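You operate a simulated robot arm through the tools that you are given. There is no shell and no other tool. Be economical: measure what you need, move in short steps, check, and stop when the job is done.

You are at the controls of a simulated two-armed robot. One attempt, no reset.

JOB
Zero the dial, switch off, then hold the test box and pull both plugs out onto the trolley top.
Where things are to end (x, y in the base frame): black plug within 60 mm of [390, 40]; grey plug within 60 mm of [390, 160].
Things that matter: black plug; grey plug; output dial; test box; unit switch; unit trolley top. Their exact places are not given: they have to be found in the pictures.

The check looks at the end state, three seconds after you hand in, the way a careful person would. Anything else that was tipped, shoved, dropped, spilled or broken makes it a failure.

ROBOT AND FRAMES
Two 6-joint arms with two-finger parallel grippers on one trunk, on a base that drives. Base frame: it is fixed to the floor where the robot stands at the start and does not move with it; the origin is under the middle of the robot, x ahead of it, y to its left, z up. Readings come in mm, rad, newtons and seconds.
The left shoulder is at the start at [60, 187, 1197], the right one opposite. With the tool pointing down near the work surface each hand reaches from about 100 to 580 mm from the robot's upright axis, wherever it stands, measured 20 degrees to its own side. Places, roughly: black plug (10x3x3 cm) [400, 300, 800]; grey plug (10x3x3 cm) [400, 400, 800]; output dial [500, -100, 900]; unit switch [600, -100, 900]; unit trolley top [500, 200, 800]. Payload 1.57 kg a hand.
The TCP of each hand is the grasp point between the finger pads, 30 mm short of the fingertips. In the tool frame z runs along the fingers and y along their closing line. Largest opening 110 mm; finger width 24, thickness 12; the body of the gripper, 48 by 112 mm, starts 78 mm behind the TCP.
Orientation is that of the tool frame in the base frame, as a unit quaternion [w, x, y, z]. With the fingers straight down and closing along the base's y, the tool's x points along the base's -x, its y along +y and its z along -z.

CONTROLS
- The arms move only by the tool jog_arm. It takes "left_targets", "right_targets" or both (then of equal length, played together; a hand with none holds still); each is a list that holds one entry, the list of rows, each a list of 7 numbers: the turn, a rotation vector about the tool's x, y, z in rad, then the shift along the tool's x, y, z in cm, then the gripper command, from -1 (shut) to 1 (fully open), values between in proportion. In form: [[[ax, ay, az, x, y, z, jaw], ...]]. A call has 1 to 20 rows; each row shifts and turns the commanded pose from where the row before left it, along the tool's axes as they then stand. Each row takes 0.2 s and may step no farther than 50 mm and 0.15 rad from the row before; otherwise, or with a gripper value out of range, the whole call is refused. Where a pose cannot be reached the arm comes as near as it can. A force on the tool above 40 N (or 10 N above the force at the start of the call, whichever is more), or a blocked arm, ends the call early, and 0.2 s more pass. Each finger travels about 153 mm/s and halts on what it meets, pressing with about 38 N; the grip force reading is that of the motor and also rises with nothing between the fingers. The clock runs only during rows and for 0.2 s after the last one: add rows that do not move to give the fingers time. It gives the time, the measured TCP pose, the force on the tool (base axes), the opening and the grip force at its end, in the units of the frame above (readings bear some noise), with the torque about the TCP (base axes, N m) and any sound that the robot's microphone picked up.
- Cameras (640 x 400 px; columns grow to the right, rows downward): "scene" is now at [5.2, 36.2, 1734.1]; the picture's right is [0.51, -0.86, 0.00], its down [-0.69, -0.41, -0.59] and it looks along [0.51, 0.30, -0.81] (base axes); focal length 282 px, centre (320, 200). "left" rides on the left gripper at [70, -16, -141] in its tool frame; the picture's right is [0.23, 0.97, 0.00], its down [-0.86, 0.20, -0.48] and it looks along [-0.47, 0.11, 0.88] (tool axes); focal length 222 px, centre (320, 200). "right" rides on the right gripper at [70, 16, -141] in its tool frame; the picture's right is [-0.23, 0.97, 0.00], its down [-0.86, -0.20, -0.48] and it looks along [-0.47, -0.11, 0.88] (tool axes); focal length 222 px, centre (320, 200).
- camera(camera): a new picture of that camera. It takes no simulated time.
- slide_trunk(by): slides the trunk up (or, below 0, down) by that many mm; the arms and the scene camera ride with it, the base frame stays. It gives what a move gives, with no picture.
- roll_base(legs): drives the robot by 1 to 6 legs, each [ahead, left, turn to the left] in mm, mm and rad, along the robot's own axes; the way and the turn of a leg run together, so that a leg with both is an arc; at most 1500 mm and 3.142 rad a leg. The arms and the cameras ride along, it lands a little off, and it stops where it bumps. It gives what a move gives.
- pan_tilt(pan, tilt): turns the head with the scene camera to pan (to the left, within 1.501 rad either way) and tilt (down, from -0.506 to 1.204), counted from straight ahead of the robot. It gives what a move gives.
- pixel_to_xyz(camera, pixels): for up to 12 pixels [column, row] of the newest picture of that camera ("zoom" is the newest enlarged one), the place [x, y, z] in the base frame of the surface seen there, good to about 2 mm. It takes no simulated time.
- close_up(camera, box): a new picture of the part [left, top, right, bottom] of that camera's present view, enlarged. It takes no simulated time.
- hand_in(): hands the job in; it is judged then, once.

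Go step by step. Measure first, check grasps and placings, and put right what went wrong. The budget is 80 turns and 78 pictures, counting those below and the enlarged ones. Unless the task says otherwise, let go and move clear before handing in, and close with one line.

The tools are called after "Emit:" by a JSON object that holds its "api" and its "payload". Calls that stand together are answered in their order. jog_arm: Moves the arms, as the interface text tells. Its arguments: {"type":"object","properties":{"left_targets":{"type":"array","items":{"type":"array","items":{"type":"array","items":{"type":"number"}}}},"right_targets":{"type":"array","items":{"type":"array","items":{"type":"array","items":{"type":"number"}}}}},"required":[]} The other tools are called the same way: slide_trunk (by) slides the trunk up or down; roll_base (legs) drives the base; pan_tilt (pan, tilt) turns the head that bears the scene camera; camera (camera) takes a picture; pixel_to_xyz (camera, pixels) gives the place of the surface under pixels of a picture; close_up (camera, box) takes an enlarged picture of a part of a camera's view; hand_in () hands the job in.

At the start:

```text
time: 0.0
left_tool_pos: [374.8, 404.4, 1228.3]
left_tool_rot: [0.001, 0.001, 1.0, 0.0]
left_force: [-0.4, 0.2, -0.3]
left_moment: [-0.01, 0.0, 0.01]
left_gripper_width: 110.0
left_finger_force: 0.0
right_tool_pos: [404.4, 35.1, 1295.1]
right_tool_rot: [0.001, 0.0, 1.0, -0.001]
right_force: [-0.5, 0.3, -0.2]
right_moment: [0.0, -0.03, 0.0]
right_gripper_width: 109.9
right_finger_force: 0.1
trunk travel left (down, up): [-825.0, 165.0]
robot x, y, heading: [5.5, -2.7, 0.001]
head pan, tilt: [0.536, 0.937]
```

scene: 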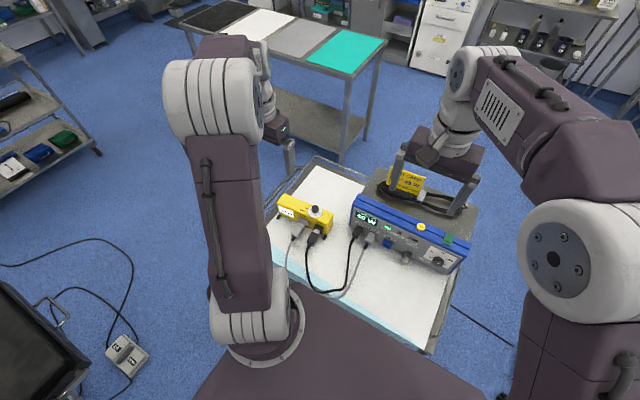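
right: 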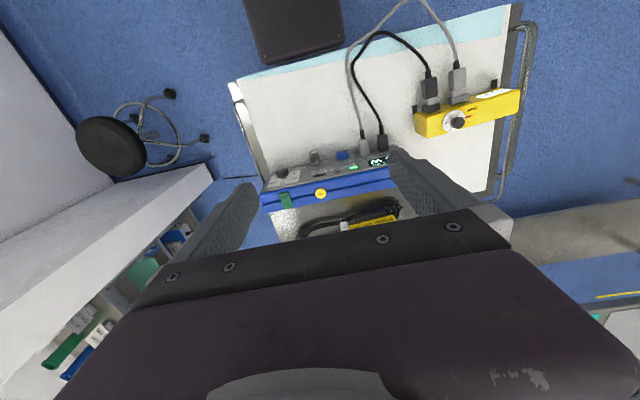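
left: 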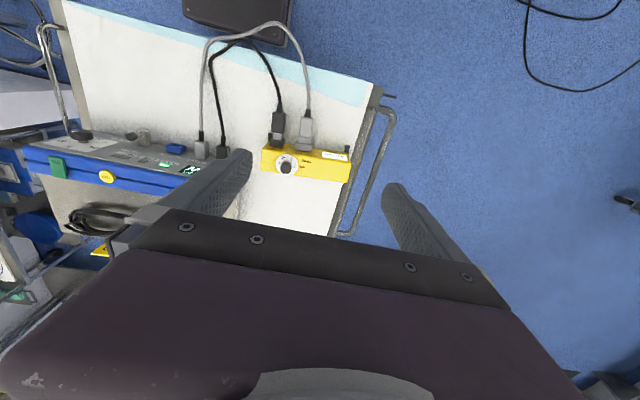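

The scene shows the yellow test box near (305,215) with two plugs facing the robot, and the blue unit near (410,235) with its dial at about (437,260). I'll enlarge both.

Emit:
{"api": "close_up", "payload": {"camera": "scene", "box": [340, 180, 480, 280]}}

Emit:
{"api": "close_up", "payload": {"camera": "scene", "box": [260, 180, 380, 300]}}

Emit:
{"api": "close_up", "payload": {"camera": "right", "box": [230, 60, 540, 250]}}

```text
4.00 times, centred on (410, 230) of scene
```

zoom: 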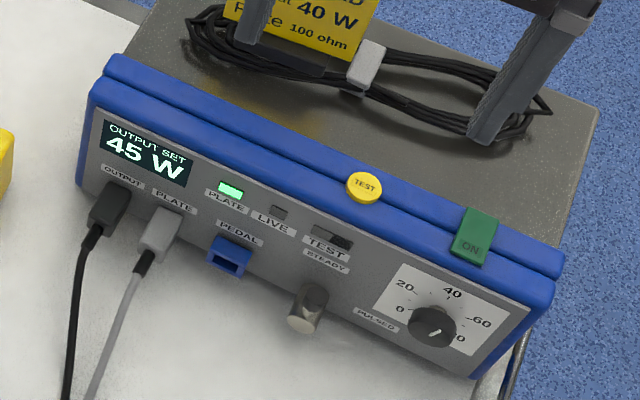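

```text
3.33 times, centred on (320, 240) of scene
```

zoom: 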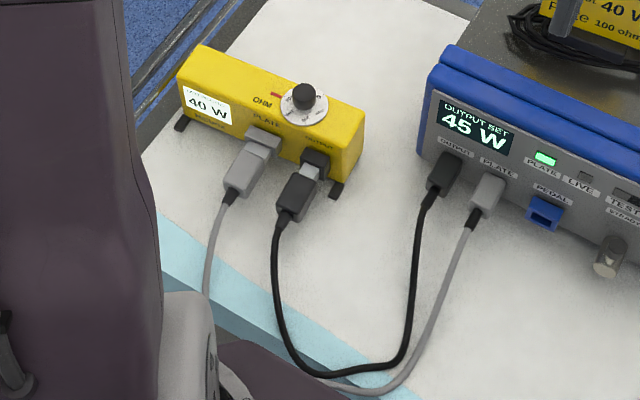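

```text
2.06 times, centred on (385, 155) of right
```

zoom: 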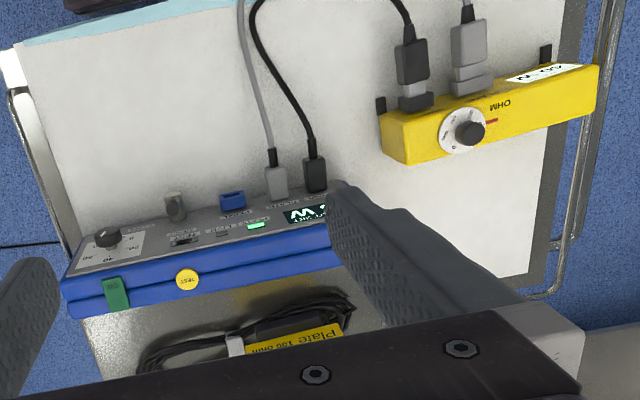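

The enlarged views are clear: dial (107,237), green switch (116,293) and plugs at (411,62) and (467,55) in the right-hand zoom. Next I'll measure these points.

Emit:
{"api": "pixel_to_xyz", "payload": {"camera": "zoom", "pixels": [[107, 237], [110, 278], [118, 300], [187, 280], [411, 62], [408, 42], [417, 100], [467, 45], [470, 85], [383, 115], [597, 68], [470, 132]]}}

Emit:
{"api": "close_up", "payload": {"camera": "scene", "box": [420, 220, 480, 280]}}

```text
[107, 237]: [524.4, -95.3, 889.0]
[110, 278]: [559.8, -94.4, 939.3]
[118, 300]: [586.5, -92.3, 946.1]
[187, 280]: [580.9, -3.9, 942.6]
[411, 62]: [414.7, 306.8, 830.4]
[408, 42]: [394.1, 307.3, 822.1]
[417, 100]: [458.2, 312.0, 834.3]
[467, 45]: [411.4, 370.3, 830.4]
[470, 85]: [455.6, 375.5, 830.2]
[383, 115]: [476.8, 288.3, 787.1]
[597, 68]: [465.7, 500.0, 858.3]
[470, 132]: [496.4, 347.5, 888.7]
```

```text
6.67 times, centred on (450, 250) of scene
```

zoom: 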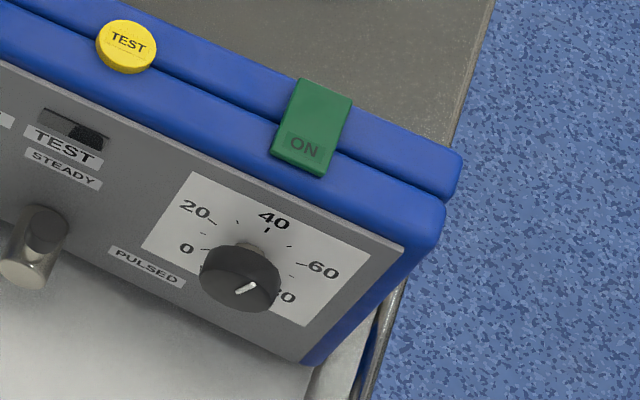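

The dial marks and green ON rocker are visible in this zoom. I'll measure the panel plane, the knob and the rocker.

Emit:
{"api": "pixel_to_xyz", "payload": {"camera": "zoom", "pixels": [[192, 180], [385, 255], [300, 318], [155, 240], [240, 280], [225, 290], [265, 285], [310, 95], [300, 150], [335, 105], [20, 262], [127, 42]]}}

Emit:
{"api": "close_up", "payload": {"camera": "left", "box": [20, 110, 220, 235]}}

```text
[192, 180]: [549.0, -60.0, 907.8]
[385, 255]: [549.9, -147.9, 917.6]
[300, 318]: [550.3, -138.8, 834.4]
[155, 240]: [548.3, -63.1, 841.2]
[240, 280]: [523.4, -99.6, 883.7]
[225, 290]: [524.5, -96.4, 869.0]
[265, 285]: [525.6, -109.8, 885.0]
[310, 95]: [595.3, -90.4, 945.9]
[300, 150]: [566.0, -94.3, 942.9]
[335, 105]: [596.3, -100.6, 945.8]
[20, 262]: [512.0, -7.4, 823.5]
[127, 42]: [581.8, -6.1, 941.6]
```

```text
3.20 times, centred on (120, 172) of left
```

zoom: 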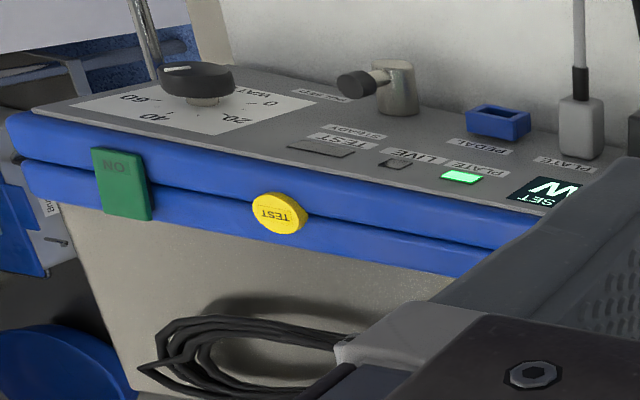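

The panel is vertical at x≈549 and the knob face is at x≈524. I'll enlarge the dial further to read its angle and find its axis.

Emit:
{"api": "close_up", "payload": {"camera": "scene", "box": [431, 242, 463, 274]}}

```text
12.50 times, centred on (447, 258) of scene
```

zoom: 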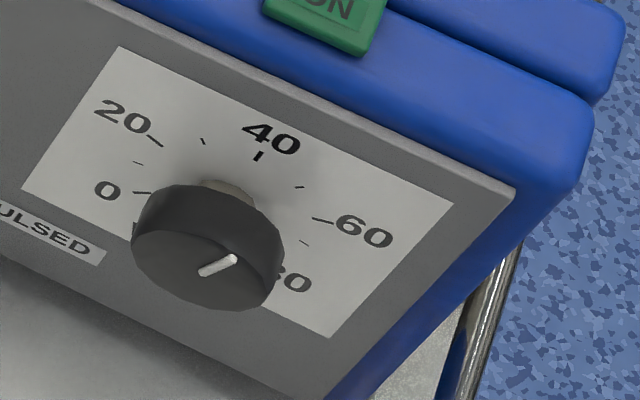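

Emit:
{"api": "pixel_to_xyz", "payload": {"camera": "zoom", "pixels": [[144, 192], [137, 163], [155, 142], [203, 141], [259, 156], [300, 186], [320, 220], [304, 241], [202, 274], [234, 258], [135, 245], [268, 300]]}}

```text
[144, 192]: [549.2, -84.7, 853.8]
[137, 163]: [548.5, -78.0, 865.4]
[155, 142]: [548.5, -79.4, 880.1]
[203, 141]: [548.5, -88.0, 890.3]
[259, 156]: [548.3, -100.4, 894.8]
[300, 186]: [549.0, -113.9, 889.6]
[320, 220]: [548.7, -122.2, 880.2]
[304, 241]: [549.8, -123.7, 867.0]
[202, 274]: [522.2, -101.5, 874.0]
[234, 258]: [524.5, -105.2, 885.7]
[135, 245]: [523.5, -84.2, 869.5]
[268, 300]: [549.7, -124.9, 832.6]
```

The dial marks centre on about y=-101, z=872. The pointer sits 17° clockwise of top, so zero is about 152° counter-clockwise. First I'll pitch the right hand to point forward, high and clear of everything.

Emit:
{"api": "jog_arm", "payload": {"right_targets": [[[0, -0.1428, 0, 0, -1, 0, 0.2], [0, -0.1428, 0, 0, -1, 0, 0.2], [0, -0.1428, 0, 0, -1, 0, 0.2], [0, -0.1428, 0, 0, -1, 0, 0.2], [0, -0.1428, 0, 0, -1, 0, 0.2], [0, -0.1428, 0, 0, -1, 0, 0.2], [0, -0.1428, 0, 0, -1, 0, 0.2], [0, -0.1428, 0, 0, -1, 0, 0.2], [0, -0.1428, 0, 0, -1, 0, 0.2], [0, -0.1428, 0, 0, -1, 0, 0.2], [0, -0.1428, 0, 0, -1, 0, 0.2], [0, 0, 0, 0, -2.6, 0, 0.2]]]}}

Emit:
{"api": "jog_arm", "payload": {"right_targets": [[[0, 0, 0.148, 2, 0, 0, 0.2], [0, 0, 0.148, 0, 0, 0, 0.2], [0, 0, 0.148, 0, 0, 0, 0.2], [0, 0, 0.148, 0, 0, 0, 0.2], [0, 0, 0.148, 0, 0, 0, 0.2], [0, 0, 0.148, 0, 0, 0, 0.2], [0, 0, 0.148, 0, 0, 0, 0.2], [0, 0, 0.148, 0, 0, 0, 0.2], [0, 0, 0.148, 0, 0, 0, 0.2], [0, 0, 0.148, 0, 0, 0, 0.2], [0, 0, 0.0908, 0, 0, 0, 0.2]]]}}

```text
time: 2.6
left_tool_pos: [374.2, 404.3, 1226.6]
left_tool_rot: [0.001, 0.0, 1.0, 0.0]
left_force: [0.6, -0.1, -0.3]
left_moment: [0.03, 0.01, 0.0]
left_gripper_width: 109.9
left_finger_force: 0.1
right_tool_pos: [463.6, -37.3, 1312.6]
right_tool_rot: [0.707, 0.001, 0.707, 0.0]
right_force: [0.0, -0.4, -0.4]
right_moment: [-0.01, 0.02, 0.0]
right_gripper_width: 65.9
right_finger_force: 0.1
right hand out of reach, approached as far as the arm can: row 8, 9, 10, 11, 12
trunk travel left (down, up): [-825.0, 165.0]
robot x, y, heading: [0.3, -0.9, 0.001]
head pan, tilt: [0.536, 0.937]
```

```text
time: 5.0
left_tool_pos: [374.7, 403.5, 1227.0]
left_tool_rot: [0.0, 0.0, 1.0, 0.0]
left_force: [0.1, 1.0, -0.4]
left_moment: [-0.01, 0.02, 0.02]
left_gripper_width: 110.0
left_finger_force: 0.0
right_tool_pos: [379.2, -5.4, 1589.7]
right_tool_rot: [0.533, 0.461, 0.553, 0.445]
right_force: [0.1, 0.9, -0.9]
right_moment: [0.0, -0.01, 0.01]
right_gripper_width: 66.1
right_finger_force: 0.1
right hand out of reach, approached as far as the arm can: row 1, 2, 3, 4, 5, 6, 7, 8, 9, 10, 11
trunk travel left (down, up): [-825.0, 165.0]
robot x, y, heading: [-1.4, 1.5, -0.0]
head pan, tilt: [0.536, 0.937]
```

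The forward-pointing pose was too close to the shoulder, so the arm drifted up. I'll bring the commanded pose forward and down into better reach, staying above the unit.

Emit:
{"api": "jog_arm", "payload": {"right_targets": [[[0, 0, 0, 0, 0, 3, 0.2], [0, 0, 0, 0, 0, 3, 0.2], [0, 0, 0, 0, -4, 0, 0.2], [0, 0, 0, 0, -4, 0, 0.2], [0, 0, 0, 0, -4, 0, 0.2], [0, 0, 0, 0, -4, 0, 0.2], [0, 0, 0, 0, 0, 0, 0.2]]]}}

Emit:
{"api": "camera", "payload": {"camera": "scene"}}

```text
time: 6.6
left_tool_pos: [374.4, 405.4, 1227.1]
left_tool_rot: [0.0, 0.0, 1.0, 0.0]
left_force: [0.2, -1.2, 1.1]
left_moment: [0.03, 0.03, -0.01]
left_gripper_width: 110.3
left_finger_force: 0.0
right_tool_pos: [427.1, -32.7, 1589.4]
right_tool_rot: [0.533, 0.46, 0.552, 0.446]
right_force: [-0.6, 0.1, -0.3]
right_moment: [-0.01, -0.02, 0.0]
right_gripper_width: 65.7
right_finger_force: 0.0
right hand out of reach, approached as far as the arm can: row 1, 2, 3, 4, 5, 6
trunk travel left (down, up): [-825.0, 165.0]
robot x, y, heading: [-2.7, -0.4, -0.001]
head pan, tilt: [0.536, 0.937]
```

```text
68 pictures are left
```

scene: 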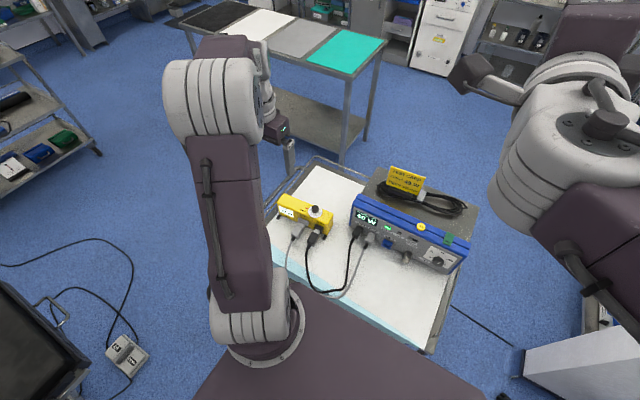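

The hand is still high and the arm lagging. I'll keep lowering the commanded pose in clear air and watch whether it follows.

Emit:
{"api": "jog_arm", "payload": {"right_targets": [[[0, 0, 0, 0, -4, 0, 0.2], [0, 0, 0, 0, -4, 0, 0.2], [0, 0, 0, 0, -2, 0, 0.2], [0, 0, 0, 0, 0, 0, 0.2], [0, 0, 0, 0, 0, 0, 0.2], [0, 0, 0, 0, 0, 0, 0.2], [0, 0, 0, 0, 0, 0, 0.2], [0, 0, 0, 0, 0, 0, 0.2]]]}}

```text
time: 8.4
left_tool_pos: [374.9, 403.6, 1229.1]
left_tool_rot: [0.0, 0.0, 1.0, 0.0]
left_force: [0.0, 0.5, -0.7]
left_moment: [-0.01, 0.02, 0.0]
left_gripper_width: 109.9
left_finger_force: 0.0
right_tool_pos: [428.2, -34.6, 1589.8]
right_tool_rot: [0.534, 0.46, 0.551, 0.446]
right_force: [-0.7, -1.0, -1.0]
right_moment: [-0.04, 0.02, -0.01]
right_gripper_width: 65.7
right_finger_force: 0.0
right hand out of reach, approached as far as the arm can: row 1, 2, 3
trunk travel left (down, up): [-825.0, 165.0]
robot x, y, heading: [-4.3, -4.4, 0.004]
head pan, tilt: [0.536, 0.937]
```

Down moves are blocked by a joint limit in this arm shape. I'll undo the roll, pitch the tool back down, and approach again lower, where the wrist has room.

Emit:
{"api": "jog_arm", "payload": {"right_targets": [[[0, 0, -0.148, 0, 0, 0, 0.2], [0, 0, -0.148, 0, 0, 0, 0.2], [0, 0, -0.148, 0, 0, 0, 0.2], [0, 0, -0.148, 0, 0, 0, 0.2], [0, 0, -0.148, 0, 0, 0, 0.2], [0, 0, -0.148, 0, 0, 0, 0.2], [0, 0, -0.148, 0, 0, 0, 0.2], [0, 0, -0.148, 0, 0, 0, 0.2], [0, 0, -0.148, 0, 0, 0, 0.2], [0, 0.1428, 0, 0, 0, 0, 0.2], [0, 0.1428, 0, 0, 0, 0, 0.2], [0, 0.1428, 0, 0, 0, 0, 0.2], [0, 0.1428, 0, 0, 0, 0, 0.2], [0, 0.1428, 0, 0, 0, 0, 0.2], [0, 0.1428, 0, 0, 0, 0, 0.2]]]}}

```text
time: 11.6
left_tool_pos: [377.2, 405.7, 1226.2]
left_tool_rot: [0.0, -0.001, 1.0, -0.001]
left_force: [-0.2, 0.7, 0.0]
left_moment: [0.01, 0.03, -0.02]
left_gripper_width: 110.0
left_finger_force: 0.0
right_tool_pos: [427.8, -33.4, 1584.9]
right_tool_rot: [0.334, 0.01, 0.942, 0.028]
right_force: [0.0, -0.6, 0.3]
right_moment: [0.0, 0.0, -0.03]
right_gripper_width: 66.2
right_finger_force: 0.1
trunk travel left (down, up): [-825.0, 165.0]
robot x, y, heading: [2.9, 1.1, 0.003]
head pan, tilt: [0.536, 0.937]
```

It follows now. I'll finish pointing down and descend to around z=1150 at y≈-100.

Emit:
{"api": "jog_arm", "payload": {"right_targets": [[[0, 0.14, 0, 0, 0, 0, 0.2], [0, 0.14, 0, 0, 0, 0, 0.2], [0, 0.14, 0, 0, 0, 0, 0.2], [0, 0.14, 0, 0, 0, 0, 0.2], [0, 0.12, 0, 0, 0, 0, 0.2], [0, 0, 0, 0, -2, 4, 0.2], [0, 0, 0, 0, -2, 4, 0.2], [0, 0, 0, 0, -2, 4, 0.2], [0, 0, 0, 0, 0, 4, 0.2], [0, 0, 0, 0, 0, 4, 0.2], [0, 0, 0, 0, 0, 4, 0.2], [0, 0, 0, 0, 0, 4, 0.2], [0, 0, 0, 0, 0, 4, 0.2], [0, 0, 0, 0, 0, 4, 0.2], [0, 0, 0, 0, 0, 4, 0.2], [0, 0, 0, 0, 0, 3, 0.2]]]}}

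```text
time: 15.0
left_tool_pos: [375.4, 403.8, 1227.1]
left_tool_rot: [0.0, 0.0, 1.0, 0.0]
left_force: [-1.1, -0.1, -0.1]
left_moment: [0.01, 0.01, 0.04]
left_gripper_width: 110.0
left_finger_force: 0.0
right_tool_pos: [373.9, -92.0, 1027.2]
right_tool_rot: [0.004, 0.001, 1.0, 0.03]
right_force: [-0.1, -1.2, 0.3]
right_moment: [0.02, 0.02, 0.02]
right_gripper_width: 66.0
right_finger_force: 0.0
right hand out of reach, approached as far as the arm can: row 1, 2, 3, 4, 5
trunk travel left (down, up): [-825.0, 165.0]
robot x, y, heading: [-0.7, -1.5, 0.004]
head pan, tilt: [0.536, 0.937]
```

The hand is now at (374,-92,1027), pointing down. I'll move forward and down in front of the panel, then pitch up to horizontal.

Emit:
{"api": "jog_arm", "payload": {"right_targets": [[[0, 0, 0, -4, 0, 0, 0.2], [0, 0, 0, -3, -0.9, 0, 0.2], [0, 0, 0, 0, 0, 4, 0.2], [0, 0, 0, 0, 0, 4, 0.2], [0, -0.1428, 0, 0, 0, 0, 0.2], [0, -0.1428, 0, 0, 0, 0, 0.2], [0, -0.1428, 0, 0, 0, 0, 0.2], [0, -0.1428, 0, 0, 0, 0, 0.2], [0, -0.1428, 0, 0, 0, 0, 0.2], [0, -0.1428, 0, 0, 0, 0, 0.2], [0, 0, 0, 0, 0, 0, 0.2]]]}}

```text
time: 17.4
left_tool_pos: [374.2, 403.8, 1227.7]
left_tool_rot: [0.0, 0.0, 1.0, 0.001]
left_force: [-0.8, -0.5, -0.7]
left_moment: [0.02, 0.01, 0.03]
left_gripper_width: 109.9
left_finger_force: 0.0
right_tool_pos: [494.4, -71.0, 966.5]
right_tool_rot: [0.408, 0.016, 0.913, 0.023]
right_force: [-0.1, 0.3, -0.6]
right_moment: [0.0, 0.0, 0.03]
right_gripper_width: 66.0
right_finger_force: 0.1
right hand out of reach, approached as far as the arm can: row 9, 10
trunk travel left (down, up): [-825.0, 165.0]
robot x, y, heading: [2.1, 2.1, -0.001]
head pan, tilt: [0.536, 0.937]
```

The wrist runs out of pitch here, so lowering the trunk and backing the base off should bring the forearm level. I'll check the floor on both sides before backing up.

Emit:
{"api": "jog_arm", "payload": {"right_targets": [[[0, 0, 0, -3.1, 0, -2.8, 0.2], [0, 0, 0, -3.1, 0, -2.8, 0.2], [0, 0, 0, -3.1, 0, -2.8, 0.2], [0, 0, 0, -3.1, 0, -2.8, 0.2], [0, 0, 0, -3.1, 0, -2.8, 0.2], [0, 0, 0, -3.1, 0, -2.8, 0.2], [0, 0, 0, 0, 0, 0, 0.2]]]}}

Emit:
{"api": "pan_tilt", "payload": {"pan": 1.5, "tilt": 0.9}}

Emit:
{"api": "camera", "payload": {"camera": "scene"}}

Emit:
{"api": "pan_tilt", "payload": {"pan": -1.5, "tilt": 0.9}}

Emit:
{"api": "camera", "payload": {"camera": "scene"}}

Emit:
{"api": "pan_tilt", "payload": {"pan": 0.2, "tilt": 0.95}}

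Emit:
{"api": "camera", "payload": {"camera": "scene"}}

```text
time: 19.0
left_tool_pos: [375.3, 404.8, 1226.9]
left_tool_rot: [0.0, 0.0, 1.0, 0.0]
left_force: [0.2, 0.3, 0.2]
left_moment: [-0.01, 0.05, -0.01]
left_gripper_width: 109.9
left_finger_force: 0.0
right_tool_pos: [487.6, -85.1, 1215.9]
right_tool_rot: [0.418, 0.013, 0.908, 0.029]
right_force: [-0.1, 0.1, 0.3]
right_moment: [0.01, -0.02, -0.02]
right_gripper_width: 66.0
right_finger_force: 0.1
trunk travel left (down, up): [-825.0, 165.0]
robot x, y, heading: [-1.4, 1.8, -0.003]
head pan, tilt: [0.536, 0.937]
```

```text
time: 20.2
left_tool_pos: [374.9, 405.0, 1227.6]
left_tool_rot: [0.0, 0.0, 1.0, 0.0]
left_force: [1.3, -0.9, 0.0]
left_moment: [-0.02, -0.01, 0.03]
left_gripper_width: 110.0
left_finger_force: 0.0
right_tool_pos: [487.6, -84.2, 1216.8]
right_tool_rot: [0.418, 0.014, 0.908, 0.027]
right_force: [-0.1, 0.5, 0.3]
right_moment: [0.02, -0.03, 0.01]
right_gripper_width: 66.0
right_finger_force: 0.0
trunk travel left (down, up): [-825.0, 165.0]
robot x, y, heading: [-1.9, 0.2, -0.001]
head pan, tilt: [1.499, 0.901]
```

```text
67 pictures are left
```

scene: 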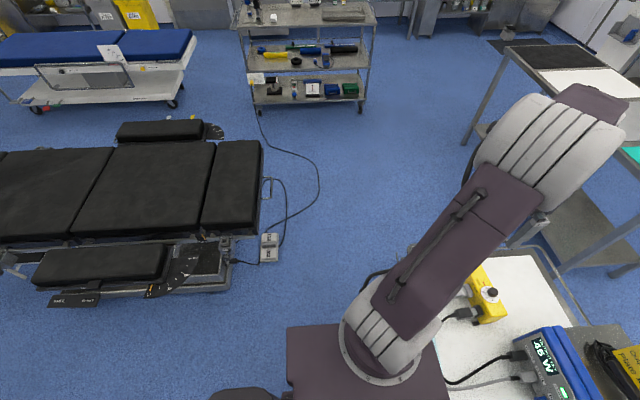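

```text
time: 22.8
left_tool_pos: [374.8, 404.5, 1227.3]
left_tool_rot: [0.0, 0.0, 1.0, 0.0]
left_force: [0.3, 0.2, 0.1]
left_moment: [-0.01, 0.02, 0.01]
left_gripper_width: 110.1
left_finger_force: 0.1
right_tool_pos: [489.3, -85.0, 1217.0]
right_tool_rot: [0.418, 0.014, 0.908, 0.028]
right_force: [0.1, -0.5, -0.1]
right_moment: [0.0, 0.02, 0.0]
right_gripper_width: 65.9
right_finger_force: 0.1
trunk travel left (down, up): [-825.0, 165.0]
robot x, y, heading: [0.2, 2.2, -0.0]
head pan, tilt: [-1.499, 0.901]
```

```text
66 pictures are left
```

scene: 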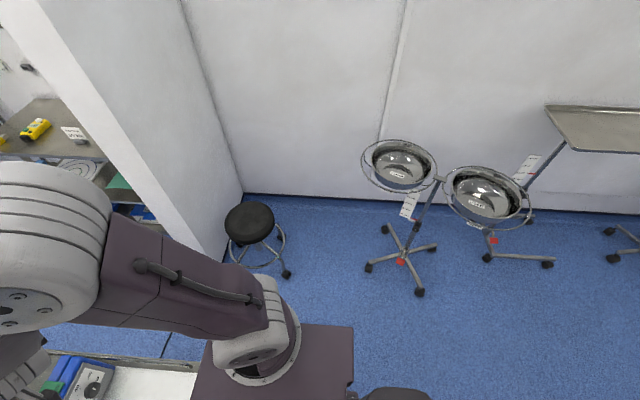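

```text
time: 24.6
left_tool_pos: [374.3, 404.9, 1227.9]
left_tool_rot: [0.0, 0.0, 1.0, 0.0]
left_force: [-0.6, -0.4, 0.2]
left_moment: [-0.03, -0.02, 0.03]
left_gripper_width: 110.0
left_finger_force: 0.0
right_tool_pos: [487.6, -84.9, 1217.2]
right_tool_rot: [0.417, 0.014, 0.908, 0.028]
right_force: [0.5, 0.1, 0.5]
right_moment: [0.03, 0.03, 0.04]
right_gripper_width: 66.2
right_finger_force: 0.1
trunk travel left (down, up): [-825.0, 165.0]
robot x, y, heading: [-0.4, -1.0, -0.0]
head pan, tilt: [0.201, 0.949]
```

```text
65 pictures are left
```

scene: 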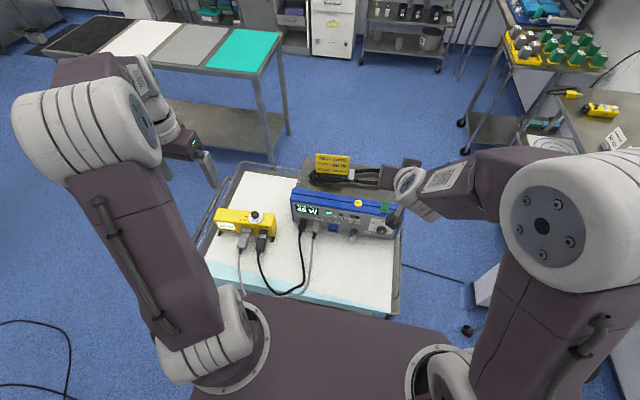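

It's clear beside and behind the robot. I'll back up 200 mm and lower the trunk 250 mm.

Emit:
{"api": "roll_base", "payload": {"legs": [[-200, 0, 0]]}}

Emit:
{"api": "slide_trunk", "payload": {"by": -250}}

Emit:
{"api": "camera", "payload": {"camera": "scene"}}

```text
time: 26.1
left_tool_pos: [180.3, 405.2, 1225.7]
left_tool_rot: [-0.002, -0.002, 1.0, 0.0]
left_force: [0.4, -0.5, -0.7]
left_moment: [-0.01, 0.04, -0.02]
left_gripper_width: 110.0
left_finger_force: 0.0
right_tool_pos: [297.1, -83.9, 1214.5]
right_tool_rot: [0.417, 0.012, 0.908, 0.028]
right_force: [1.1, -0.3, 0.5]
right_moment: [0.01, -0.03, -0.03]
right_gripper_width: 66.3
right_finger_force: 0.1
trunk travel left (down, up): [-825.0, 165.0]
robot x, y, heading: [-192.4, 3.0, 0.001]
head pan, tilt: [0.201, 0.949]
```

```text
time: 28.7
left_tool_pos: [178.2, 406.0, 978.2]
left_tool_rot: [0.0, -0.002, 1.0, 0.0]
left_force: [-0.2, 0.5, 0.9]
left_moment: [-0.01, -0.03, 0.02]
left_gripper_width: 110.0
left_finger_force: 0.1
right_tool_pos: [293.4, -82.9, 965.6]
right_tool_rot: [0.419, 0.011, 0.908, 0.029]
right_force: [0.0, 0.3, -1.3]
right_moment: [-0.02, -0.01, -0.02]
right_gripper_width: 66.1
right_finger_force: 0.2
trunk travel left (down, up): [-575.0, 415.0]
robot x, y, heading: [-195.6, 2.1, 0.006]
head pan, tilt: [0.201, 0.949]
```

```text
64 pictures are left
```

scene: 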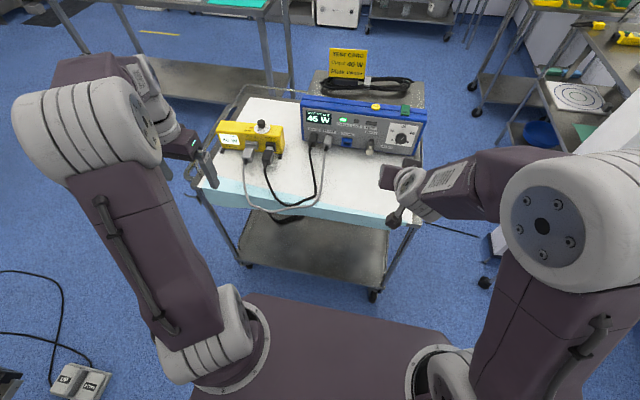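

There's good room now. I'll move forward about 130 mm and pitch the rest of the way to horizontal.

Emit:
{"api": "jog_arm", "payload": {"right_targets": [[[0, 0, 0, -2.1, -0.4, 2.5, 0.2], [0, 0, 0, -2.1, -0.4, 2.5, 0.2], [0, 0, 0, -2.1, -0.4, 2.5, 0.2], [0, 0, 0, -2.1, -0.4, 2.5, 0.2], [0, -0.1414, 0, 0, 0, 0, 0.2], [0, -0.1414, 0, 0, 0, 0, 0.2], [0, -0.1414, 0, 0, 0, 0, 0.2], [0, -0.1414, 0, 0, 0, 0, 0.2], [0, -0.1414, 0, 0, 0, 0, 0.2], [0, 0, 0, 0, 0, 0, 0.2]]]}}

```text
time: 30.9
left_tool_pos: [177.2, 404.3, 977.6]
left_tool_rot: [0.0, -0.001, 1.0, 0.001]
left_force: [-0.6, -1.2, 0.1]
left_moment: [-0.01, -0.01, -0.01]
left_gripper_width: 110.1
left_finger_force: 0.1
right_tool_pos: [497.4, -88.7, 1028.5]
right_tool_rot: [0.7, 0.021, 0.714, 0.022]
right_force: [-0.5, -0.6, 0.0]
right_moment: [-0.03, 0.02, 0.01]
right_gripper_width: 65.8
right_finger_force: 0.1
right hand out of reach, approached as far as the arm can: row 8, 9
trunk travel left (down, up): [-575.0, 415.0]
robot x, y, heading: [-195.0, 3.1, -0.002]
head pan, tilt: [0.201, 0.949]
```

The horizontal pose works about 80 mm above shoulder height. I'll back off a little, raise the left hand, and lower the trunk so the hand comes level with the knob.

Emit:
{"api": "jog_arm", "payload": {"left_targets": [[[0, 0, 0, 0, 0, -4, 1], [0, 0, 0, 0, 0, -4, 1], [0, 0, 0, 0, 0, -4, 1], [0, 0, 0, 0, 0, -4, 1]]]}}

Emit:
{"api": "roll_base", "payload": {"legs": [[-70, 0, 0]]}}

Emit:
{"api": "slide_trunk", "payload": {"by": -157}}

Emit:
{"api": "camera", "payload": {"camera": "scene"}}

Emit:
{"api": "camera", "payload": {"camera": "right"}}

```text
time: 31.9
left_tool_pos: [176.3, 404.7, 1136.7]
left_tool_rot: [0.0, -0.001, 1.0, 0.0]
left_force: [0.9, -0.6, 0.6]
left_moment: [-0.01, 0.01, 0.0]
left_gripper_width: 110.3
left_finger_force: 0.2
right_tool_pos: [498.4, -89.5, 1026.7]
right_tool_rot: [0.699, 0.021, 0.714, 0.023]
right_force: [0.0, 0.3, -1.0]
right_moment: [0.01, -0.01, 0.01]
right_gripper_width: 66.0
right_finger_force: 0.0
trunk travel left (down, up): [-575.0, 415.0]
robot x, y, heading: [-197.8, 2.4, 0.007]
head pan, tilt: [0.201, 0.949]
```

```text
time: 33.0
left_tool_pos: [104.3, 405.1, 1135.8]
left_tool_rot: [0.0, -0.002, 1.0, 0.0]
left_force: [0.1, -1.0, -0.3]
left_moment: [0.03, 0.01, 0.0]
left_gripper_width: 110.1
left_finger_force: 0.1
right_tool_pos: [427.2, -90.1, 1028.3]
right_tool_rot: [0.699, 0.021, 0.714, 0.022]
right_force: [0.1, 0.7, -0.3]
right_moment: [-0.04, 0.02, 0.02]
right_gripper_width: 66.3
right_finger_force: 0.0
trunk travel left (down, up): [-575.0, 415.0]
robot x, y, heading: [-264.5, -1.6, 0.008]
head pan, tilt: [0.201, 0.949]
```

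```text
time: 34.8
left_tool_pos: [104.4, 404.3, 979.3]
left_tool_rot: [-0.001, -0.002, 1.0, 0.0]
left_force: [0.8, -0.9, -1.0]
left_moment: [0.01, 0.0, 0.02]
left_gripper_width: 110.0
left_finger_force: 0.0
right_tool_pos: [427.9, -89.5, 868.9]
right_tool_rot: [0.699, 0.02, 0.714, 0.023]
right_force: [0.6, 0.7, 0.7]
right_moment: [-0.03, 0.03, -0.03]
right_gripper_width: 66.0
right_finger_force: 0.1
trunk travel left (down, up): [-418.0, 572.0]
robot x, y, heading: [-262.2, 1.6, -0.001]
head pan, tilt: [0.201, 0.949]
```

```text
63 pictures are left
```

scene: 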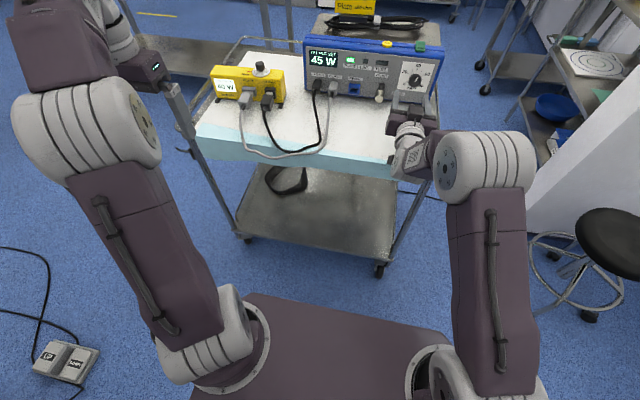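

```text
62 pictures are left
```

right: 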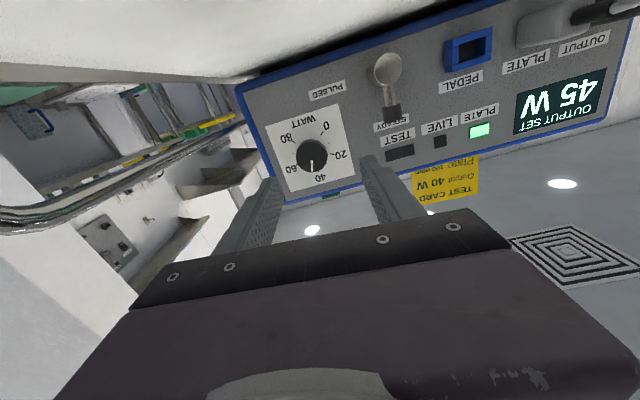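

The wrist view shows the knob at (312,155), upside down. I'll centre on the knob axis (y=-101, z=872) and roll to about +1.6 rad before grasping.

Emit:
{"api": "jog_arm", "payload": {"right_targets": [[[0, -0.02, 0, -0.3, -1.15, 0, 0.2], [0, 0, 0.145, 0, 0, 0, 0.2], [0, 0, 0.145, 0, 0, 0, 0.2], [0, 0, 0.145, 0, 0, 0, 0.2], [0, 0, 0.145, 0, 0, 0, 0.2], [0, 0, 0.145, 0, 0, 0, 0.2], [0, 0, 0.145, 0, 0, 0, 0.2], [0, 0, 0.145, 0, 0, 0, 0.2], [0, 0, 0.145, 0, 0, 0, 0.2], [0, 0, 0.145, 0, 0, 0, 0.2], [0, 0, 0.145, 0, 0, 0, 0.2], [0, 0, 0.145, 0, 0, 0, 0.2], [0, 0, 0, 0, 0, 0, 0.2]]]}}

Emit:
{"api": "camera", "payload": {"camera": "right"}}

```text
time: 37.6
left_tool_pos: [105.6, 404.7, 980.1]
left_tool_rot: [0.0, -0.003, 1.0, 0.0]
left_force: [0.9, -0.7, 0.1]
left_moment: [-0.01, -0.01, 0.0]
left_gripper_width: 110.2
left_finger_force: 0.0
right_tool_pos: [434.0, -100.9, 875.7]
right_tool_rot: [0.476, 0.521, 0.479, 0.522]
right_force: [-0.1, 0.3, -0.2]
right_moment: [0.03, -0.01, 0.0]
right_gripper_width: 65.9
right_finger_force: 0.2
right hand out of reach, approached as far as the arm can: row 1
trunk travel left (down, up): [-418.0, 572.0]
robot x, y, heading: [-264.5, 0.4, 0.007]
head pan, tilt: [0.201, 0.949]
```

```text
61 pictures are left
```

right: 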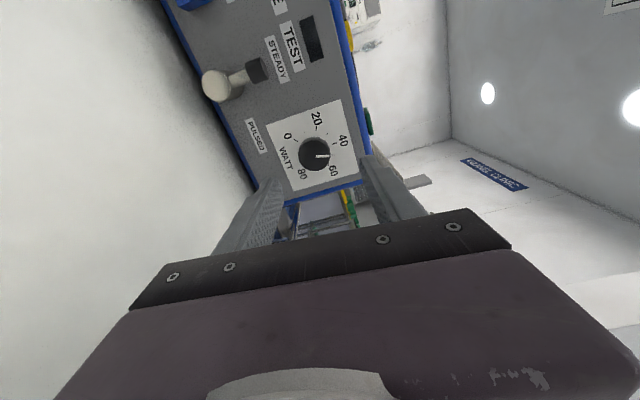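

The hand is aligned, with the fingers above and below the knob at about (314,154). I'll verify the knob face position with a close-up.

Emit:
{"api": "close_up", "payload": {"camera": "right", "box": [270, 105, 366, 201]}}

Emit:
{"api": "pixel_to_xyz", "payload": {"camera": "right", "pixels": [[304, 154], [324, 154], [314, 144], [314, 164], [314, 154]]}}

```text
4.17 times, centred on (318, 153) of right
```

zoom: 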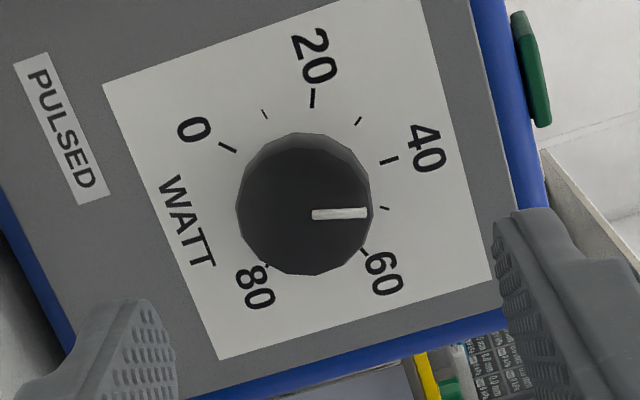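

```text
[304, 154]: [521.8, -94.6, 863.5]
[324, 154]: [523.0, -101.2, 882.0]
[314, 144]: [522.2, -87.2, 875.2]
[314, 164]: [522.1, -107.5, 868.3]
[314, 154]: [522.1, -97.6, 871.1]
```

The knob centre is about (522,-99,872) and its diameter about 32 mm. I'll advance 77 mm and grip it.

Emit:
{"api": "jog_arm", "payload": {"right_targets": [[[0, 0, 0, 0.12, -0.35, 2, 0.2], [0, 0, 0, 0, 0, 3, 0.2], [0, 0, 0, 0, 0, 2.7, 0.2], [0, 0, 0, 0, 0, 0, 0.2], [0, 0, 0, 0, 0, 0, -0.6], [0, 0, 0, 0, 0, 0, -0.6], [0, 0, 0, 0, 0, 0, -0.6]]]}}

Emit:
{"api": "camera", "payload": {"camera": "right"}}

```text
time: 39.2
left_tool_pos: [106.0, 405.3, 978.5]
left_tool_rot: [0.001, -0.002, 1.0, 0.0]
left_force: [0.4, 0.3, -0.2]
left_moment: [0.03, 0.01, -0.07]
left_gripper_width: 110.0
left_finger_force: 0.1
right_tool_pos: [509.9, -99.8, 871.1]
right_tool_rot: [0.476, 0.522, 0.48, 0.52]
right_force: [-7.1, 1.2, -9.9]
right_moment: [0.03, -0.05, 0.02]
right_gripper_width: 35.4
right_finger_force: 42.0
trunk travel left (down, up): [-418.0, 572.0]
robot x, y, heading: [-263.8, -2.8, 0.003]
head pan, tilt: [0.201, 0.949]
```

```text
59 pictures are left
```

right: 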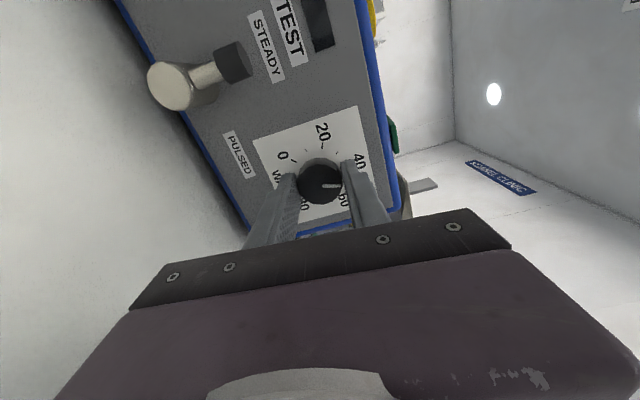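

The knob is gripped at a 35 mm opening. I'll turn it counter-clockwise (negative tool z) by about 76°.

Emit:
{"api": "jog_arm", "payload": {"right_targets": [[[0, 0, -0.133, 0, -0.1, 0, -0.6], [0, 0, -0.133, 0, 0, 0, -0.6], [0, 0, -0.133, 0, 0, 0, -0.6], [0, 0, -0.133, 0, 0, 0, -0.6], [0, 0, -0.133, 0, 0, 0, -0.6], [0, 0, -0.133, 0, 0, 0, -0.6], [0, 0, -0.133, 0, 0, 0, -0.6], [0, 0, -0.133, 0, 0, 0, -0.6], [0, 0, -0.133, 0, 0, 0, -0.6], [0, 0, -0.133, 0, 0, 0, -0.6], [0, 0, 0, 0, 0, 0, -0.6]]]}}

Emit:
{"api": "camera", "payload": {"camera": "scene"}}

Emit:
{"api": "camera", "payload": {"camera": "right"}}

```text
time: 41.6
left_tool_pos: [107.0, 404.3, 979.4]
left_tool_rot: [-0.002, -0.002, 1.0, -0.001]
left_force: [-0.5, 0.4, 0.4]
left_moment: [-0.01, -0.01, -0.02]
left_gripper_width: 110.4
left_finger_force: 0.0
right_tool_pos: [511.6, -99.1, 871.1]
right_tool_rot: [0.697, 0.113, 0.699, 0.115]
right_force: [-4.7, -3.0, -9.4]
right_moment: [0.01, 1.02, 0.09]
right_gripper_width: 35.7
right_finger_force: 42.7
trunk travel left (down, up): [-418.0, 572.0]
robot x, y, heading: [-265.3, -7.3, 0.003]
head pan, tilt: [0.201, 0.949]
```

```text
58 pictures are left
```

scene: 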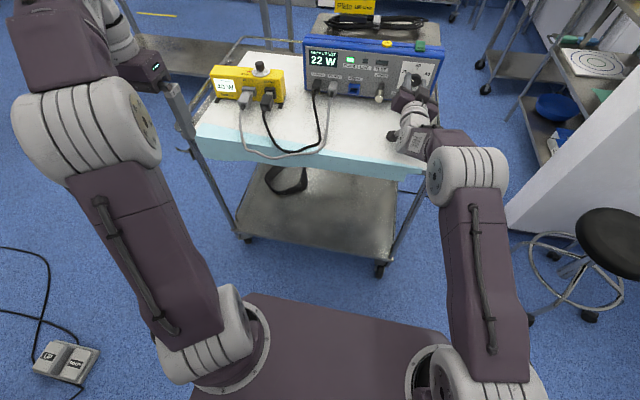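

```text
57 pictures are left
```

right: 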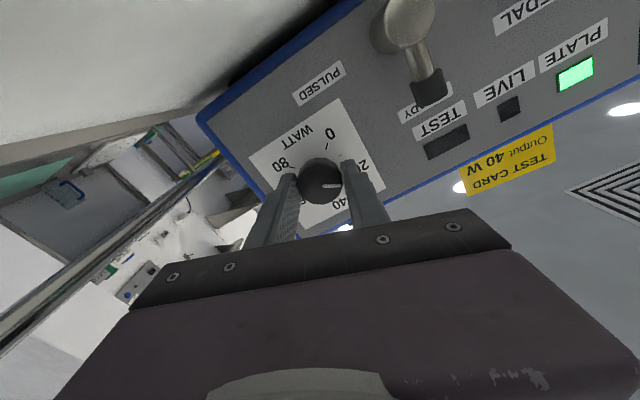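

The display now reads 22 W. Nothing is near the hand, so I'll keep turning about 74° to reach zero.

Emit:
{"api": "jog_arm", "payload": {"right_targets": [[[0, 0, -0.14, 0, 0, 0, -0.6], [0, 0, -0.14, 0, 0, 0, -0.6], [0, 0, -0.14, 0, 0, 0, -0.6], [0, 0, -0.14, 0, 0, 0, -0.6], [0, 0, -0.14, 0, 0, 0, -0.6], [0, 0, -0.14, 0, 0, 0, -0.6], [0, 0, -0.14, 0, 0, 0, -0.6], [0, 0, -0.14, 0, 0, 0, -0.6], [0, 0, -0.14, 0, 0, 0, -0.6], [0, 0, 0, 0, 0, 0, -0.6]]]}}

Emit:
{"api": "close_up", "payload": {"camera": "scene", "box": [290, 30, 450, 130]}}

Emit:
{"api": "camera", "payload": {"camera": "right"}}

```text
time: 43.8
left_tool_pos: [108.1, 404.8, 979.4]
left_tool_rot: [-0.001, -0.003, 1.0, 0.0]
left_force: [-0.3, -0.2, -0.2]
left_moment: [0.02, 0.0, -0.03]
left_gripper_width: 110.0
left_finger_force: 0.0
right_tool_pos: [511.9, -98.0, 870.6]
right_tool_rot: [0.631, -0.32, 0.632, -0.317]
right_force: [0.1, 0.1, -8.1]
right_moment: [0.0, 0.41, -0.56]
right_gripper_width: 35.4
right_finger_force: 42.2
trunk travel left (down, up): [-418.0, 572.0]
robot x, y, heading: [-263.9, -3.7, 0.006]
head pan, tilt: [0.201, 0.949]
```

```text
4.00 times, centred on (370, 80) of scene
```

zoom: 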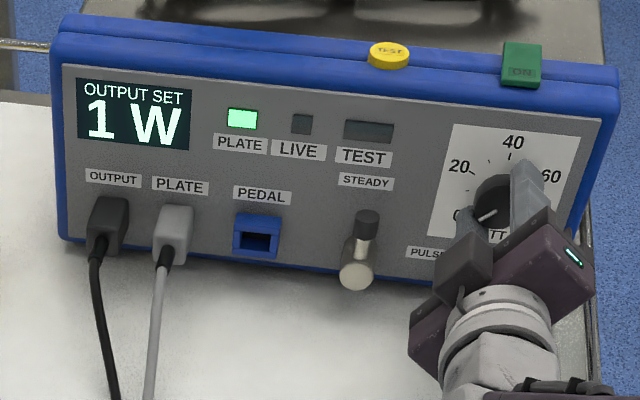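

```text
55 pictures are left
```

right: 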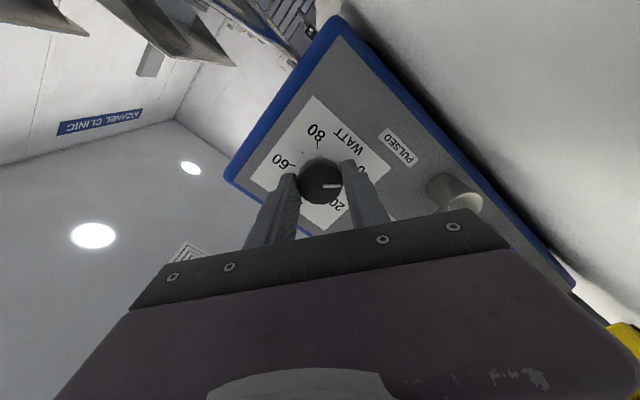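

The display reads 1 W, so a few degrees remain. I'll turn another 0.08 rad and check.

Emit:
{"api": "jog_arm", "payload": {"right_targets": [[[0, 0, -0.04, 0, 0, 0, -0.6], [0, 0, -0.04, 0, 0, 0, -0.6], [0, 0, 0, 0, 0, 0, -0.6]]]}}

Emit:
{"api": "close_up", "payload": {"camera": "scene", "box": [290, 30, 450, 130]}}

```text
time: 44.6
left_tool_pos: [106.7, 404.5, 980.5]
left_tool_rot: [-0.001, -0.002, 1.0, 0.0]
left_force: [-0.8, -0.5, 0.0]
left_moment: [-0.01, 0.03, -0.01]
left_gripper_width: 109.8
left_finger_force: 0.0
right_tool_pos: [511.5, -99.1, 871.9]
right_tool_rot: [0.618, -0.345, 0.618, -0.342]
right_force: [1.3, 0.7, -6.5]
right_moment: [0.32, 0.02, -0.21]
right_gripper_width: 35.4
right_finger_force: 42.0
trunk travel left (down, up): [-418.0, 572.0]
robot x, y, heading: [-265.6, -3.3, 0.008]
head pan, tilt: [0.201, 0.949]
```

```text
4.00 times, centred on (370, 80) of scene
```

zoom: 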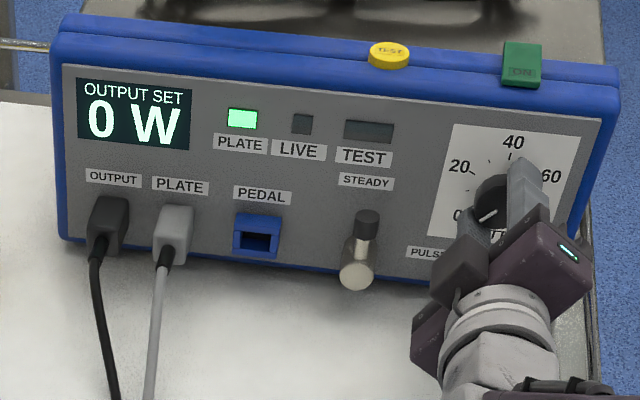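

The display reads 0 W and the torque indicates the stop. I'll release, back the hand off using the base, and look at the switch.

Emit:
{"api": "jog_arm", "payload": {"right_targets": [[[0, 0, 0, 0, 0, 0, 0.2], [0, 0, 0, 0, 0, 0, 0.2], [0, 0, 0, 0, 0, 0, 0.2]]]}}

Emit:
{"api": "roll_base", "payload": {"legs": [[-120, 0, 0]]}}

Emit:
{"api": "slide_trunk", "payload": {"by": 300}}

Emit:
{"api": "camera", "payload": {"camera": "scene"}}

```text
time: 45.4
left_tool_pos: [105.8, 403.8, 979.7]
left_tool_rot: [0.0, -0.002, 1.0, 0.0]
left_force: [-0.2, 0.6, 0.3]
left_moment: [0.03, 0.02, 0.0]
left_gripper_width: 109.9
left_finger_force: 0.1
right_tool_pos: [509.5, -98.2, 872.3]
right_tool_rot: [0.619, -0.344, 0.618, -0.343]
right_force: [0.1, -0.2, -0.7]
right_moment: [-0.01, 0.02, -0.01]
right_gripper_width: 66.0
right_finger_force: 0.1
trunk travel left (down, up): [-418.0, 572.0]
robot x, y, heading: [-263.7, -1.5, 0.007]
head pan, tilt: [0.201, 0.949]
```

```text
time: 46.6
left_tool_pos: [-12.2, 404.1, 980.4]
left_tool_rot: [0.001, -0.003, 1.0, 0.0]
left_force: [-0.1, 0.6, 1.5]
left_moment: [0.0, -0.04, 0.0]
left_gripper_width: 109.7
left_finger_force: 0.1
right_tool_pos: [389.5, -99.6, 872.6]
right_tool_rot: [0.619, -0.344, 0.618, -0.342]
right_force: [-0.5, 0.7, 0.9]
right_moment: [-0.01, 0.0, -0.01]
right_gripper_width: 65.9
right_finger_force: 0.0
trunk travel left (down, up): [-418.0, 572.0]
robot x, y, heading: [-383.0, 2.1, 0.005]
head pan, tilt: [0.201, 0.949]
```

```text
time: 49.6
left_tool_pos: [-11.3, 403.8, 1279.2]
left_tool_rot: [-0.001, -0.001, 1.0, 0.0]
left_force: [-0.4, 0.5, 0.6]
left_moment: [0.02, 0.02, 0.0]
left_gripper_width: 109.9
left_finger_force: 0.0
right_tool_pos: [391.9, -99.4, 1172.9]
right_tool_rot: [0.618, -0.345, 0.618, -0.342]
right_force: [0.3, -0.1, -0.3]
right_moment: [-0.01, 0.01, 0.02]
right_gripper_width: 66.0
right_finger_force: 0.0
trunk travel left (down, up): [-718.0, 272.0]
robot x, y, heading: [-385.0, -0.8, 0.003]
head pan, tilt: [0.201, 0.949]
```

```text
53 pictures are left
```

scene: 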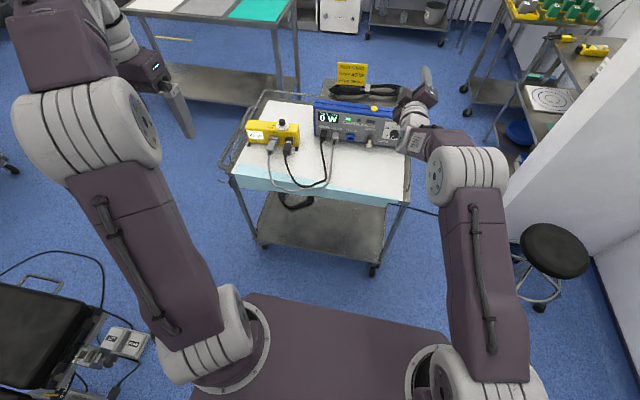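

The dial reads 0 and the hand is clear. I'll undo the roll and pitch the right hand down while retracting, then close it into a poking finger.

Emit:
{"api": "jog_arm", "payload": {"right_targets": [[[0, 0, 0.145, 0, 0, 0, 0], [0, 0, 0.145, 0, 0, 0, -0.4], [0, 0, 0.145, 0, 0, 0, -1], [0, 0, 0.145, 0, 0, 0, -1], [0, 0, 0.145, 0, 0, 0, -1], [0, 0, 0.145, 0, 0, 0, -1], [0, 0, 0.143, 0, 0, 0, -1], [0, 0.1428, 0, 0, 0, -2.5, -1], [0, 0.1428, 0, 0, 0, -2.5, -1], [0, 0.1428, 0, 0, 0, -2.5, -1], [0, 0.1428, 0, 0, 0, -2.5, -1], [0, 0.1428, 0, 0, 0, -2.5, -1], [0, 0.1428, 0, 0, 0, -2.5, -1], [0, 0.1428, 0, 0, 0, -2.5, -1], [0, 0.1428, 0, 0, 0, -1, -1], [0, 0.1428, 0, 0, 0, 0, -1], [0, 0.1428, 0, 0, 0, 0, -1], [0, 0.1428, 0, 0, 0, 0, -1], [0, 0, 0, 0, 0, 0, -1]]]}}

Emit:
{"api": "close_up", "payload": {"camera": "scene", "box": [300, 80, 420, 160]}}

```text
time: 53.6
left_tool_pos: [-12.2, 403.4, 1278.4]
left_tool_rot: [0.0, -0.002, 1.0, 0.0]
left_force: [0.0, -0.1, 0.0]
left_moment: [0.0, 0.03, -0.04]
left_gripper_width: 110.2
left_finger_force: 0.1
right_tool_pos: [213.6, -85.2, 1202.1]
right_tool_rot: [0.262, 0.022, 0.964, -0.039]
right_force: [0.8, 0.4, -0.2]
right_moment: [0.02, 0.02, 0.0]
right_gripper_width: 0.2
right_finger_force: 20.9
right hand out of reach, approached as far as the arm can: row 11, 12, 14, 15, 16, 17, 18
trunk travel left (down, up): [-718.0, 272.0]
robot x, y, heading: [-382.5, -0.7, 0.005]
head pan, tilt: [0.201, 0.949]
```

```text
5.00 times, centred on (360, 120) of scene
```

zoom: 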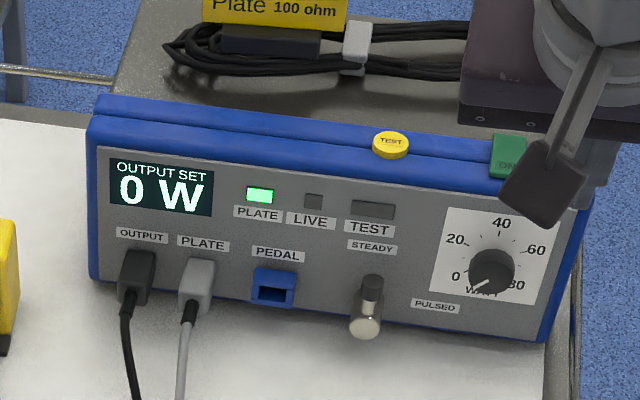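

The hand is now pointing mostly down at (214,-85,1202). I'll measure the green rocker's profile, using the last zoom.

Emit:
{"api": "pixel_to_xyz", "payload": {"camera": "zoom", "pixels": [[508, 137], [507, 142], [506, 150], [504, 158], [502, 166], [500, 174], [498, 182], [495, 145], [524, 145], [560, 215], [470, 140]]}}

Emit:
{"api": "camera", "payload": {"camera": "right"}}

```text
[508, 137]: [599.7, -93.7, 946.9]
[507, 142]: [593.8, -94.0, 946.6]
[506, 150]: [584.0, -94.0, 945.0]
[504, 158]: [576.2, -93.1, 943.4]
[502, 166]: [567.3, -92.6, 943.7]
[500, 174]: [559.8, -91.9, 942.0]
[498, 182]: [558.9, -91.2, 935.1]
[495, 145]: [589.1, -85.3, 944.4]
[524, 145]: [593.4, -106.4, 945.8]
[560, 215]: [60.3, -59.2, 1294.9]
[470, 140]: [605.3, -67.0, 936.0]
```

```text
51 pictures are left
```

right: 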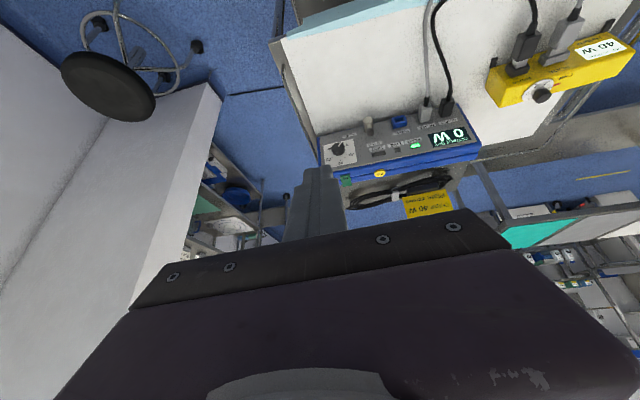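

The rocker's rear end is raised (z≈947 at x≈600, against 942 at the front), so I'll press the rear. The base goes forward 400 mm first, with the hand high.

Emit:
{"api": "roll_base", "payload": {"legs": [[400, 0, 0]]}}

Emit:
{"api": "jog_arm", "payload": {"right_targets": [[[0, 0, 0, 1.5, 0, 2.6, -1], [0, 0, 0, 1.5, 0, 2.6, -1], [0, 0, 0, 1.5, 0, 2.6, -1], [0, 0.13, 0, 0, 0, 0, -1], [0, 0.13, 0, 0, 0, 0, -1], [0, 0.13, 0, 0, 0, 0, -1], [0, 0.13, 0, 0, 0, 0, -1], [0, 0, 0, 0, 0, 0, -1]]]}}

```text
time: 56.1
left_tool_pos: [384.4, 411.1, 1279.2]
left_tool_rot: [0.0, -0.007, 1.0, 0.0]
left_force: [0.2, -0.1, 0.6]
left_moment: [0.01, 0.02, 0.02]
left_gripper_width: 110.1
left_finger_force: 0.1
right_tool_pos: [617.0, -73.6, 1204.4]
right_tool_rot: [0.263, 0.018, 0.964, -0.038]
right_force: [-0.5, -0.4, 0.1]
right_moment: [0.01, -0.01, 0.0]
right_gripper_width: 0.1
right_finger_force: 21.5
trunk travel left (down, up): [-718.0, 272.0]
robot x, y, heading: [19.7, 2.2, 0.018]
head pan, tilt: [0.201, 0.949]
```

```text
time: 57.9
left_tool_pos: [386.0, 412.6, 1278.8]
left_tool_rot: [0.0, -0.008, 1.0, 0.0]
left_force: [-0.7, -0.1, -0.8]
left_moment: [-0.01, -0.01, 0.0]
left_gripper_width: 110.0
left_finger_force: 0.1
right_tool_pos: [588.1, -65.7, 1092.6]
right_tool_rot: [0.155, 0.026, 0.985, -0.064]
right_force: [-1.2, 1.0, 0.1]
right_moment: [-0.02, -0.02, -0.02]
right_gripper_width: 0.1
right_finger_force: 21.3
right hand out of reach, approached as far as the arm can: row 4, 5, 6, 7
trunk travel left (down, up): [-718.0, 272.0]
robot x, y, heading: [19.6, 4.0, 0.007]
head pan, tilt: [0.201, 0.949]
```

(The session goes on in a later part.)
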